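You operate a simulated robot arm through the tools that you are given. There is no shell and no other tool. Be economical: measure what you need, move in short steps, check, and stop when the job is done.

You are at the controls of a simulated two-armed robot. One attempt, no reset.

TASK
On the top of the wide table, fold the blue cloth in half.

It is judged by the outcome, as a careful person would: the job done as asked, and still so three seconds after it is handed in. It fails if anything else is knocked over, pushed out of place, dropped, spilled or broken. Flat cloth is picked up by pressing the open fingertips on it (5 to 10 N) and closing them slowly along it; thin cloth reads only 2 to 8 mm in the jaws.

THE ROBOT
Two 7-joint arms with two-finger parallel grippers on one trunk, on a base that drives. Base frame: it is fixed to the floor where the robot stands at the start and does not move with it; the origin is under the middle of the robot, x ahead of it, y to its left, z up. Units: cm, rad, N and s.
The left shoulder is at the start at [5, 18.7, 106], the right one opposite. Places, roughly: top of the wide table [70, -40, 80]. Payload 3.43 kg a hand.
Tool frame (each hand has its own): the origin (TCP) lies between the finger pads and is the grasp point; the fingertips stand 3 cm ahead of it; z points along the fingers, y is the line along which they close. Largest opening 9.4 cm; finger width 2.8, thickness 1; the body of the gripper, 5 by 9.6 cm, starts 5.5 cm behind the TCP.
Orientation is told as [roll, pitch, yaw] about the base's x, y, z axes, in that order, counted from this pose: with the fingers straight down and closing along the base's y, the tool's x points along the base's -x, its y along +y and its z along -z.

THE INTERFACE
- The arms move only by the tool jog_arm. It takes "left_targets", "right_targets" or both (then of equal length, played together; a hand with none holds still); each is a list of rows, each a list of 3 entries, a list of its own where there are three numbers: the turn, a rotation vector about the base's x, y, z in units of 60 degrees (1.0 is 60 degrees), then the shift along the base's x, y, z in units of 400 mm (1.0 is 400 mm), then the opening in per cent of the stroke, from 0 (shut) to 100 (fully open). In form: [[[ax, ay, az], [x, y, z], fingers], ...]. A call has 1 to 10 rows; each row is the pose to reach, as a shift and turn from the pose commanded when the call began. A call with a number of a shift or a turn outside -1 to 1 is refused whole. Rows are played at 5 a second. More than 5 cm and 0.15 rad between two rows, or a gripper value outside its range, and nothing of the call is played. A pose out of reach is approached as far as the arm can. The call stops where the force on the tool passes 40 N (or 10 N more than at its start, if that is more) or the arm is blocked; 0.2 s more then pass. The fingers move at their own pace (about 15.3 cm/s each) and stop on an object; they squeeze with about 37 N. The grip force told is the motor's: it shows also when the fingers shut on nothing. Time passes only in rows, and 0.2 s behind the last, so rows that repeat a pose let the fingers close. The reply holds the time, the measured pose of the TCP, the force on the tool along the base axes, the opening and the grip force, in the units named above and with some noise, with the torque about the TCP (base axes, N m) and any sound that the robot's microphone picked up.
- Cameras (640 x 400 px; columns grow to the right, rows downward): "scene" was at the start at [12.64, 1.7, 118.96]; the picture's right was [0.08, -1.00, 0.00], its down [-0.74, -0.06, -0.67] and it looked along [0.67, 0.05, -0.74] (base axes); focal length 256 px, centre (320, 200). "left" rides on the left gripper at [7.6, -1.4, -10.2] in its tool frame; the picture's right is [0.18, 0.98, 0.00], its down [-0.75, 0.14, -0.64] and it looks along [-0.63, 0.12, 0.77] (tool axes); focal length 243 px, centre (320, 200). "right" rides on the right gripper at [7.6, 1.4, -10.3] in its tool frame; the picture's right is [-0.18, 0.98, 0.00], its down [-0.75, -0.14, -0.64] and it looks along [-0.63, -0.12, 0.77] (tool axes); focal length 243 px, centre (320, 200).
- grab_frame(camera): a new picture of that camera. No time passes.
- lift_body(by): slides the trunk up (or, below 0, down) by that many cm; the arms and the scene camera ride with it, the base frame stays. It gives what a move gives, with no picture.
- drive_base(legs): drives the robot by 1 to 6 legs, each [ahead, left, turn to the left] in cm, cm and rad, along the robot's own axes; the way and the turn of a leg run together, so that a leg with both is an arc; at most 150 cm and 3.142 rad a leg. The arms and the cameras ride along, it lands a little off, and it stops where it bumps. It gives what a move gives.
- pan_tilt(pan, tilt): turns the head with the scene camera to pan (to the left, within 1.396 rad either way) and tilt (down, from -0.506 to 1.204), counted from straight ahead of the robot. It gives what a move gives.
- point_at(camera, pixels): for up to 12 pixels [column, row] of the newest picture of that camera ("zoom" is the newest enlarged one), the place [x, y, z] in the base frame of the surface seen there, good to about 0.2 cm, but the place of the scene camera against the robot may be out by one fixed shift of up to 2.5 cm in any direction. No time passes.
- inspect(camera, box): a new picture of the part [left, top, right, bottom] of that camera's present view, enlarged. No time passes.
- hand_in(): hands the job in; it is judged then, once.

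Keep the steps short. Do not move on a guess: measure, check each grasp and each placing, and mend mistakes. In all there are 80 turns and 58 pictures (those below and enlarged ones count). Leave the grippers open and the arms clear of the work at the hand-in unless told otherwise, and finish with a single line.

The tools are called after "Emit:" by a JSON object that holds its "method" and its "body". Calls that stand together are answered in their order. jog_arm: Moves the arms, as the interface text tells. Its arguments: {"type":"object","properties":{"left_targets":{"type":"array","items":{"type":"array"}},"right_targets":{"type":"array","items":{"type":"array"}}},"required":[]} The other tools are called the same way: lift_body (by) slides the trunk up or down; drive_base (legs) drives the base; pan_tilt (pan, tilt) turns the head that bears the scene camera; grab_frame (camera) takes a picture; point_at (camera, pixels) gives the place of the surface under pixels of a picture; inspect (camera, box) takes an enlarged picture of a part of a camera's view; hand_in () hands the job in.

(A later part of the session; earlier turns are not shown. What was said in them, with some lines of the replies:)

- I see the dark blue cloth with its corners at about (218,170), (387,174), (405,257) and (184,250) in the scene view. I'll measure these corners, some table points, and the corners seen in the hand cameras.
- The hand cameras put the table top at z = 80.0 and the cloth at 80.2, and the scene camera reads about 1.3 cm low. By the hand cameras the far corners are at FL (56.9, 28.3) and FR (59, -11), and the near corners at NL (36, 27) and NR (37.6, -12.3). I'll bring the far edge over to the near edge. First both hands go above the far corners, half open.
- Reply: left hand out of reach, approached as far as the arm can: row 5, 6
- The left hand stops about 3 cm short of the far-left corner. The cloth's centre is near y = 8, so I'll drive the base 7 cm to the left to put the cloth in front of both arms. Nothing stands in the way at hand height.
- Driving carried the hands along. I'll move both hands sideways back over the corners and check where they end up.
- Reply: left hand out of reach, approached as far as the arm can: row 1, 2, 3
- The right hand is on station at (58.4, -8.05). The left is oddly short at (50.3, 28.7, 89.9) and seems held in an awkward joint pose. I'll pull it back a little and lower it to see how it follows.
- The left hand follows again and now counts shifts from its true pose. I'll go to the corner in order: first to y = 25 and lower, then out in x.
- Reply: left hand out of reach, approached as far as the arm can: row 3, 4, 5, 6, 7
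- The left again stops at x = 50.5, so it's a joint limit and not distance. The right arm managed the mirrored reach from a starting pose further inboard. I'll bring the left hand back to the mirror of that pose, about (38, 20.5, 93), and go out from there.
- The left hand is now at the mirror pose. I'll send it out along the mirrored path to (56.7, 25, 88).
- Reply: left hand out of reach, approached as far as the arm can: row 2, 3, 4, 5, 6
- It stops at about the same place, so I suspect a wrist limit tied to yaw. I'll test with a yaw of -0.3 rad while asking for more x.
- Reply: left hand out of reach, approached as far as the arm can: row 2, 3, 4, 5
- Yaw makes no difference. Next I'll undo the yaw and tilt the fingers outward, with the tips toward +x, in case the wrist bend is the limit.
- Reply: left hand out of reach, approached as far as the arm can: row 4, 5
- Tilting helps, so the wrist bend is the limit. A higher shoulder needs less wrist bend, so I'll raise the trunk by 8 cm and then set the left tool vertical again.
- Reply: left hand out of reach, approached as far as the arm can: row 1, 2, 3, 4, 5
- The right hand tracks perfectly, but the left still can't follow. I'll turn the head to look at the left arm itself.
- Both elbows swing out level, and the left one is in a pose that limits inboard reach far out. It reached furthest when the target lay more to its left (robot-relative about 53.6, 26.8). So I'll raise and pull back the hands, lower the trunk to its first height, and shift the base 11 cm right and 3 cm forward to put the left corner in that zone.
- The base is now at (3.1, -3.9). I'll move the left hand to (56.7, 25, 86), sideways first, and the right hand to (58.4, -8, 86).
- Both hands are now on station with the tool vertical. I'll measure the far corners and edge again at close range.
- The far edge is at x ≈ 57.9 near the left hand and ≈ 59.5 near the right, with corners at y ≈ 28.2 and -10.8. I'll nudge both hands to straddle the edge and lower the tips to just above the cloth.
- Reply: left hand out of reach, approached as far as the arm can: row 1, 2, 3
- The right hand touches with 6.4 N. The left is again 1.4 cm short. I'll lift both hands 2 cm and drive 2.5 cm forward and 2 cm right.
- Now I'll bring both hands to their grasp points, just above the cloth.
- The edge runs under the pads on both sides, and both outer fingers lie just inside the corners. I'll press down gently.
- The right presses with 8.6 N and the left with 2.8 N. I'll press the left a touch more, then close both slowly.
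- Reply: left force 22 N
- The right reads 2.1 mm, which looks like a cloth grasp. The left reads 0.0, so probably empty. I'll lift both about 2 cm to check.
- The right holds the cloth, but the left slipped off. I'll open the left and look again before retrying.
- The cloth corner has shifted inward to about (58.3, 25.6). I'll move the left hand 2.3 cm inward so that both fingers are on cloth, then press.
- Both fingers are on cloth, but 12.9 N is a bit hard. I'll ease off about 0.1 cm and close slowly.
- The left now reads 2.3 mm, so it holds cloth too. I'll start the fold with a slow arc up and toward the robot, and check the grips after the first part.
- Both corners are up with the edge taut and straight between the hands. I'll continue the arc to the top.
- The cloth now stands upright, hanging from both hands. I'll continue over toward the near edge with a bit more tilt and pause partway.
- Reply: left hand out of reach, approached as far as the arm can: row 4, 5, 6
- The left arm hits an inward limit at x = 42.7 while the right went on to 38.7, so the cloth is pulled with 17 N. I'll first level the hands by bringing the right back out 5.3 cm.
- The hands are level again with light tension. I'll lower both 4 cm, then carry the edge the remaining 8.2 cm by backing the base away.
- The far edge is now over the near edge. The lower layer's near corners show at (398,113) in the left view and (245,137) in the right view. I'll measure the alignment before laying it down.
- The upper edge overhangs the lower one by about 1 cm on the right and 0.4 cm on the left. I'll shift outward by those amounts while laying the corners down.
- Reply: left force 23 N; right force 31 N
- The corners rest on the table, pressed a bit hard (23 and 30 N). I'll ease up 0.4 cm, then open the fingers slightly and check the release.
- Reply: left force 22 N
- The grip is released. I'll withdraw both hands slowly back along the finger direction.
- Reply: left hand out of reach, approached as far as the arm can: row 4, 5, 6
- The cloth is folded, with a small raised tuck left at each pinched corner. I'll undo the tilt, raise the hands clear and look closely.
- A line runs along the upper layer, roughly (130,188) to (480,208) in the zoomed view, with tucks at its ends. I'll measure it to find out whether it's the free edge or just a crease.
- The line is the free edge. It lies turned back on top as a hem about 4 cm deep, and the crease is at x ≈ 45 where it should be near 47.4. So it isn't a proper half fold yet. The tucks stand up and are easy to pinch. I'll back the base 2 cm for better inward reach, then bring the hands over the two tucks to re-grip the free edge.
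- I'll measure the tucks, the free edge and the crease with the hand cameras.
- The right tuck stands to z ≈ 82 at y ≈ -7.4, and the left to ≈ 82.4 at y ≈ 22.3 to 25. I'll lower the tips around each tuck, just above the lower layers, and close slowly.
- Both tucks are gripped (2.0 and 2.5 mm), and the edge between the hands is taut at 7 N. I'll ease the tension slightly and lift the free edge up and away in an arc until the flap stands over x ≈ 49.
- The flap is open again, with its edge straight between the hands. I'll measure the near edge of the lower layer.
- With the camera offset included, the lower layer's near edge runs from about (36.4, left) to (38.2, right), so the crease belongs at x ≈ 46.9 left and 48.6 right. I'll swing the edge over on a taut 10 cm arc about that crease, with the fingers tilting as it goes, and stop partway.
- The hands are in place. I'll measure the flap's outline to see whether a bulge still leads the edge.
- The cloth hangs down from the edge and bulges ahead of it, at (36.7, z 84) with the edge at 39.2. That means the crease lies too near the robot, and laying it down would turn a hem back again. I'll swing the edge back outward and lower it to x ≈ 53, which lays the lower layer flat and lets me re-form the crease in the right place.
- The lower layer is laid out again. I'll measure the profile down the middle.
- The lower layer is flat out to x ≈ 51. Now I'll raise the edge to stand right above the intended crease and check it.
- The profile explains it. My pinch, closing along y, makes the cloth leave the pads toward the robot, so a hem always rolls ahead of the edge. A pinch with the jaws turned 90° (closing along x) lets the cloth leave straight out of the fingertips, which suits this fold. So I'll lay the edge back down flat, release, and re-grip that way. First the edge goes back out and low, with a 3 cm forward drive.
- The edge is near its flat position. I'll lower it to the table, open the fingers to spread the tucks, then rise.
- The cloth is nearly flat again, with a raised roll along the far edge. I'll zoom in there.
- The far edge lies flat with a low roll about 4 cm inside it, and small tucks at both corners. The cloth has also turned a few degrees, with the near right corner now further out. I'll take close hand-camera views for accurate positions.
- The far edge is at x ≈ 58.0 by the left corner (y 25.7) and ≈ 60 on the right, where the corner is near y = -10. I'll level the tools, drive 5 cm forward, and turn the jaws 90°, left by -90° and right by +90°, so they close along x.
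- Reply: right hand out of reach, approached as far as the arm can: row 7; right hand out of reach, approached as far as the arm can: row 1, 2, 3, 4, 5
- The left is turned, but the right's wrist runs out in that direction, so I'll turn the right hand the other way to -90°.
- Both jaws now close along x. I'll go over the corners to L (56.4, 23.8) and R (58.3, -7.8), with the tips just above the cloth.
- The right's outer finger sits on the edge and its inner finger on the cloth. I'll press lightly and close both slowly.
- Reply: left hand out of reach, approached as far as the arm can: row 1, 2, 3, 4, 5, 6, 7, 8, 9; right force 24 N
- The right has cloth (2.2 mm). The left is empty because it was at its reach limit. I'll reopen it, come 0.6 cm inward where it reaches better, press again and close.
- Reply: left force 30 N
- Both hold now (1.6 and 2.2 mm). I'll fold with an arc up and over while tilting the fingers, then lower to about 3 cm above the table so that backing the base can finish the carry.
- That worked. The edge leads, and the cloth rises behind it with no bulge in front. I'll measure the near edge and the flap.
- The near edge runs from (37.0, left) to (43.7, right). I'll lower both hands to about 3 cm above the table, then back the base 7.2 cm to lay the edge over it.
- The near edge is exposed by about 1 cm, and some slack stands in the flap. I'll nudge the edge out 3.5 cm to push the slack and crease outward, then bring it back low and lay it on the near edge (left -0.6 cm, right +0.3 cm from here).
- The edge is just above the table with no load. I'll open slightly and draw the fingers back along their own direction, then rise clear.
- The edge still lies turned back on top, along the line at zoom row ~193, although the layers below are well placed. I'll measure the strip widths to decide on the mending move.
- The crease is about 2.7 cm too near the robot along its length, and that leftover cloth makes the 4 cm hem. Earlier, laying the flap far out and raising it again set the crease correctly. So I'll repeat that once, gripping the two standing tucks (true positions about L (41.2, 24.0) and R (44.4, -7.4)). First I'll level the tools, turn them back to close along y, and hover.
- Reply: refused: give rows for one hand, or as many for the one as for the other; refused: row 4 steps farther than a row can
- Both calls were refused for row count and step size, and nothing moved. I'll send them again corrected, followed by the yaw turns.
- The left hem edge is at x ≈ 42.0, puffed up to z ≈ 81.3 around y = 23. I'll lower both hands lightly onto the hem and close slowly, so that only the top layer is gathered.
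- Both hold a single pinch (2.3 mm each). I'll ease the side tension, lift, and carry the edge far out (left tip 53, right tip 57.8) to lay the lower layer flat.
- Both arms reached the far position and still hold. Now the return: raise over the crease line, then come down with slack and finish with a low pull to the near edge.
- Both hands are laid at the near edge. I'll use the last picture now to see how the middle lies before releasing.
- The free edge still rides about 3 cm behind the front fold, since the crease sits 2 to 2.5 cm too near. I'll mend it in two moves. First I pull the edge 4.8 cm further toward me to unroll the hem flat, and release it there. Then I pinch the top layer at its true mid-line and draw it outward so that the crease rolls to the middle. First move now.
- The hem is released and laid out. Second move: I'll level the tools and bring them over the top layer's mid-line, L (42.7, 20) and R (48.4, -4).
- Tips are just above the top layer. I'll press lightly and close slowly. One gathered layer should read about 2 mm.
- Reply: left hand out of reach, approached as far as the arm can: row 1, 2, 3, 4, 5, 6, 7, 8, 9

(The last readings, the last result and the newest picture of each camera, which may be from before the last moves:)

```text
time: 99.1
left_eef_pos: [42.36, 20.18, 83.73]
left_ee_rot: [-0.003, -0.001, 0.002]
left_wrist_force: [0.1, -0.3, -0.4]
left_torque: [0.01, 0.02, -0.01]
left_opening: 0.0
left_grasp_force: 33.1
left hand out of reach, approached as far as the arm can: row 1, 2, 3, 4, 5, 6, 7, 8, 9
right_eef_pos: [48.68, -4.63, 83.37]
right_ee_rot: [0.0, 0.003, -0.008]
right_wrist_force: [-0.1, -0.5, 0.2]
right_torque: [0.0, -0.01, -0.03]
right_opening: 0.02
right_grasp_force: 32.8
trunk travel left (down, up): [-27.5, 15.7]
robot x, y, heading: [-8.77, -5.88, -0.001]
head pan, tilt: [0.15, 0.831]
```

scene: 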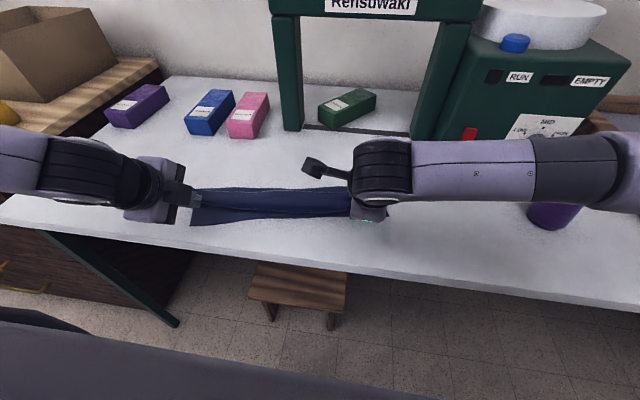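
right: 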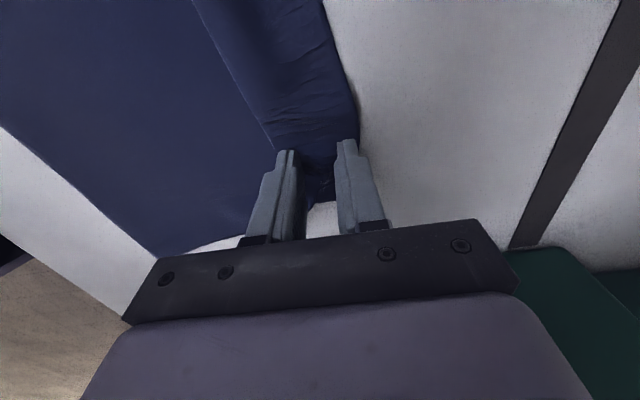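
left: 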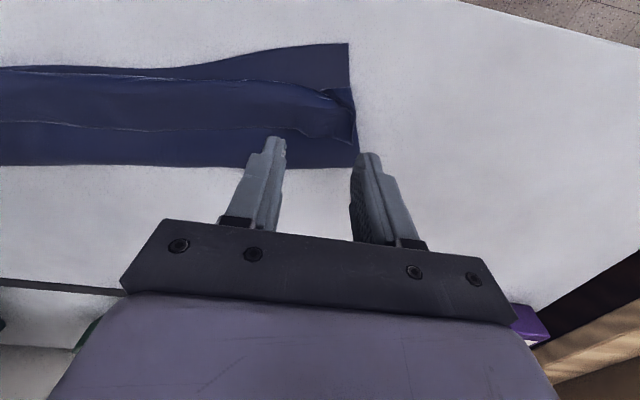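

Neither hand met the cloth, since the left was at a reach limit and the right not low enough. I'll rise, drive 5 cm forward for better reach, come back over the same line, press firmer and close again.

Emit:
{"method": "jog_arm", "body": {"left_targets": [[[0, 0, 0], [0, 0, 0.04], 0], [[0, 0, 0], [0, 0, 0.075], 30]], "right_targets": [[[0, 0, 0], [0, 0, 0.04], 0], [[0, 0, 0], [0, 0, 0.075], 30]]}}

Emit:
{"method": "drive_base", "body": {"legs": [[5, 0, 0]]}}

Emit:
{"method": "jog_arm", "body": {"left_targets": [[[0, 0, 0], [-0.06, 0, 0], 30], [[0, 0, 0], [-0.12, 0, 0], 30], [[0, 0, 0], [-0.12, 0, -0.06], 30], [[0, 0, 0], [-0.12, 0, -0.093], 30], [[0, 0, 0], [-0.12, 0, -0.093], 25], [[0, 0, 0], [-0.12, 0, -0.093], 19], [[0, 0, 0], [-0.12, 0, -0.093], 13], [[0, 0, 0], [-0.12, 0, -0.093], 7], [[0, 0, 0], [-0.12, 0, -0.093], 0], [[0, 0, 0], [-0.12, 0, -0.093], 0]], "right_targets": [[[0, 0, 0], [-0.06, 0.01, 0], 30], [[0, 0, 0], [-0.13, 0.015, 0], 30], [[0, 0, 0], [-0.13, 0.015, -0.06], 30], [[0, 0, 0], [-0.13, 0.015, -0.086], 30], [[0, 0, 0], [-0.13, 0.015, -0.086], 25], [[0, 0, 0], [-0.13, 0.015, -0.086], 19], [[0, 0, 0], [-0.13, 0.015, -0.086], 13], [[0, 0, 0], [-0.13, 0.015, -0.086], 7], [[0, 0, 0], [-0.13, 0.015, -0.086], 0], [[0, 0, 0], [-0.13, 0.015, -0.086], 0]]}}

```text
time: 99.7
left_eef_pos: [42.35, 20.04, 86.74]
left_ee_rot: [-0.002, 0.003, 0.003]
left_wrist_force: [0.1, -0.2, 0.2]
left_torque: [0.0, 0.02, 0.0]
left_opening: 2.8
left_grasp_force: 0.1
right_eef_pos: [48.34, -4.14, 86.41]
right_ee_rot: [0.0, 0.004, 0.0]
right_wrist_force: [-0.9, 0.8, -0.7]
right_torque: [0.01, 0.02, 0.01]
right_opening: 2.8
right_grasp_force: 0.1
trunk travel left (down, up): [-27.5, 15.7]
robot x, y, heading: [-8.69, -5.42, 0.002]
head pan, tilt: [0.15, 0.831]
```

```text
time: 100.6
left_eef_pos: [47.33, 20.1, 86.73]
left_ee_rot: [-0.003, 0.003, 0.002]
left_wrist_force: [-0.1, -0.9, -0.3]
left_torque: [0.0, 0.04, 0.02]
left_opening: 2.82
left_grasp_force: 0.1
right_eef_pos: [53.54, -4.08, 86.32]
right_ee_rot: [0.002, 0.002, 0.001]
right_wrist_force: [-0.4, -1.4, -0.6]
right_torque: [0.02, 0.02, -0.01]
right_opening: 2.83
right_grasp_force: 0.1
trunk travel left (down, up): [-27.5, 15.7]
robot x, y, heading: [-3.73, -5.81, -0.002]
head pan, tilt: [0.15, 0.831]
```

```text
time: 102.8
left_eef_pos: [42.53, 20.12, 83.2]
left_ee_rot: [-0.002, -0.001, 0.001]
left_wrist_force: [-0.6, 0.3, -0.2]
left_torque: [0.01, 0.01, -0.03]
left_opening: 0.0
left_grasp_force: 32.9
right_eef_pos: [48.15, -3.53, 83.08]
right_ee_rot: [0.001, 0.0, 0.002]
right_wrist_force: [-0.6, -0.8, 17.0]
right_torque: [-0.19, 0.19, 0.03]
right_opening: 0.15
right_grasp_force: 36.0
trunk travel left (down, up): [-27.5, 15.7]
robot x, y, heading: [-3.52, -6.08, 0.0]
head pan, tilt: [0.15, 0.831]
```

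The right has a pinch (1.5 mm), but the left met nothing yet at z 83.2. I'll retry the left alone, pressing 0.35 cm lower.

Emit:
{"method": "jog_arm", "body": {"left_targets": [[[0, 0, 0], [0, 0, 0.02], 32], [[0, 0, 0], [0, 0.01, 0.01], 32], [[0, 0, 0], [0, 0.01, -0.007], 32], [[0, 0, 0], [0, 0.01, -0.009], 27], [[0, 0, 0], [0, 0.01, -0.009], 21], [[0, 0, 0], [0, 0.01, -0.009], 15], [[0, 0, 0], [0, 0.01, -0.009], 9], [[0, 0, 0], [0, 0.01, -0.009], 0], [[0, 0, 0], [0, 0.01, -0.009], 0]]}}

```text
time: 104.8
left_eef_pos: [42.43, 20.37, 83.12]
left_ee_rot: [-0.002, -0.006, -0.001]
left_wrist_force: [3.1, 4.0, 32.3]
left_torque: [0.13, 0.4, -0.14]
left_opening: 0.0
left_grasp_force: 33.1
right_eef_pos: [48.0, -3.45, 83.2]
right_ee_rot: [0.005, -0.001, 0.0]
right_wrist_force: [0.8, 2.2, 6.3]
right_torque: [-0.04, 0.09, -0.01]
right_opening: 0.18
right_grasp_force: 36.2
trunk travel left (down, up): [-27.5, 15.7]
robot x, y, heading: [-3.25, -5.64, 0.002]
head pan, tilt: [0.15, 0.831]
5 turns are left
```

The left pressed too hard (32 N) and slid shut without cloth. I have turns for one more try, at about 0.2 cm less depth.

Emit:
{"method": "jog_arm", "body": {"left_targets": [[[0, 0, 0], [0, 0, 0.02], 36], [[0, 0, 0], [0, -0.02, 0.012], 36], [[0, 0, 0], [0, -0.02, 0.005], 36], [[0, 0, 0], [0, -0.02, 0.005], 31], [[0, 0, 0], [0, -0.02, 0.005], 26], [[0, 0, 0], [0, -0.02, 0.005], 20], [[0, 0, 0], [0, -0.02, 0.005], 14], [[0, 0, 0], [0, -0.02, 0.005], 8], [[0, 0, 0], [0, -0.02, 0.005], 0], [[0, 0, 0], [0, -0.02, 0.005], 0]]}}

```text
time: 107.0
left_eef_pos: [42.54, 19.53, 83.06]
left_ee_rot: [-0.001, -0.001, 0.002]
left_wrist_force: [-0.8, -3.0, 4.8]
left_torque: [-0.04, -0.01, 0.06]
left_opening: 0.03
left_grasp_force: 32.3
right_eef_pos: [48.24, -3.47, 83.18]
right_ee_rot: [0.004, -0.001, 0.001]
right_wrist_force: [-0.5, -0.7, 16.8]
right_torque: [-0.16, 0.16, 0.01]
right_opening: 0.18
right_grasp_force: 36.1
trunk travel left (down, up): [-27.5, 15.7]
robot x, y, heading: [-3.25, -5.77, 0.002]
head pan, tilt: [0.15, 0.831]
4 turns are left
```

The left is empty again, and pulling with the right alone would skew the fold. I'll release the right where it is, open both grippers and lift the arms clear.

Emit:
{"method": "jog_arm", "body": {"left_targets": [[[0, 0, 0], [0, 0, 0.01], 0], [[0, 0, 0], [0, 0, 0.06], 0], [[0, 0, 0], [0, 0, 0.15], 40], [[0, 0, 0], [-0.02, 0.08, 0.22], 60], [[0, 0, 0], [-0.05, 0.17, 0.28], 60], [[0, 0, 0], [-0.1, 0.25, 0.3], 60]], "right_targets": [[[0, 0, 0], [0, 0, 0.006], 10], [[0, 0, 0], [0, 0, 0.006], 25], [[0, 0, 0], [0, 0, 0.05], 32], [[0, 0, 0], [0, 0, 0.13], 40], [[0, 0, 0], [-0.03, -0.1, 0.2], 60], [[0, 0, 0], [-0.08, -0.2, 0.25], 60]]}}

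```text
refused: row 5 steps farther than a row can; nothing moved
3 turns are left
```

That was refused because row 5 stepped too far. I'll resend it with smaller steps.

Emit:
{"method": "jog_arm", "body": {"left_targets": [[[0, 0, 0], [0, 0, 0.01], 0], [[0, 0, 0], [0, 0, 0.05], 0], [[0, 0, 0], [0, 0, 0.11], 40], [[0, 0, 0], [0, 0.05, 0.18], 60], [[0, 0, 0], [0, 0.11, 0.25], 60], [[0, 0, 0], [0, 0.18, 0.3], 60]], "right_targets": [[[0, 0, 0], [0, 0, 0.006], 10], [[0, 0, 0], [0, 0, 0.006], 25], [[0, 0, 0], [0, 0, 0.05], 32], [[0, 0, 0], [0, 0, 0.12], 40], [[0, 0, 0], [0, -0.05, 0.19], 60], [[0, 0, 0], [0, -0.11, 0.26], 60]]}}

```text
time: 108.4
left_eef_pos: [42.5, 26.92, 94.95]
left_ee_rot: [-0.002, 0.004, -0.001]
left_wrist_force: [0.2, -0.1, -0.1]
left_torque: [-0.02, 0.0, -0.04]
left_opening: 5.64
left_grasp_force: 0.1
right_eef_pos: [48.19, -7.83, 93.46]
right_ee_rot: [0.001, 0.002, 0.002]
right_wrist_force: [-0.1, -0.1, 0.2]
right_torque: [0.02, 0.02, 0.0]
right_opening: 5.61
right_grasp_force: 0.0
trunk travel left (down, up): [-27.5, 15.7]
robot x, y, heading: [-3.62, -5.76, 0.006]
head pan, tilt: [0.15, 0.831]
2 turns are left
```

The grippers are open, the arms are clear and I know of nothing else disturbed. I'm handing in.

Emit:
{"method": "hand_in", "body": {}}

```text
The job is handed in.
```

The blue cloth is folded over on the wide table, but probably not in an even half: my last measurement had the crease about 2 cm off the middle, so the edges likely miss by a few cm, and I had no pictures left to check the final state.
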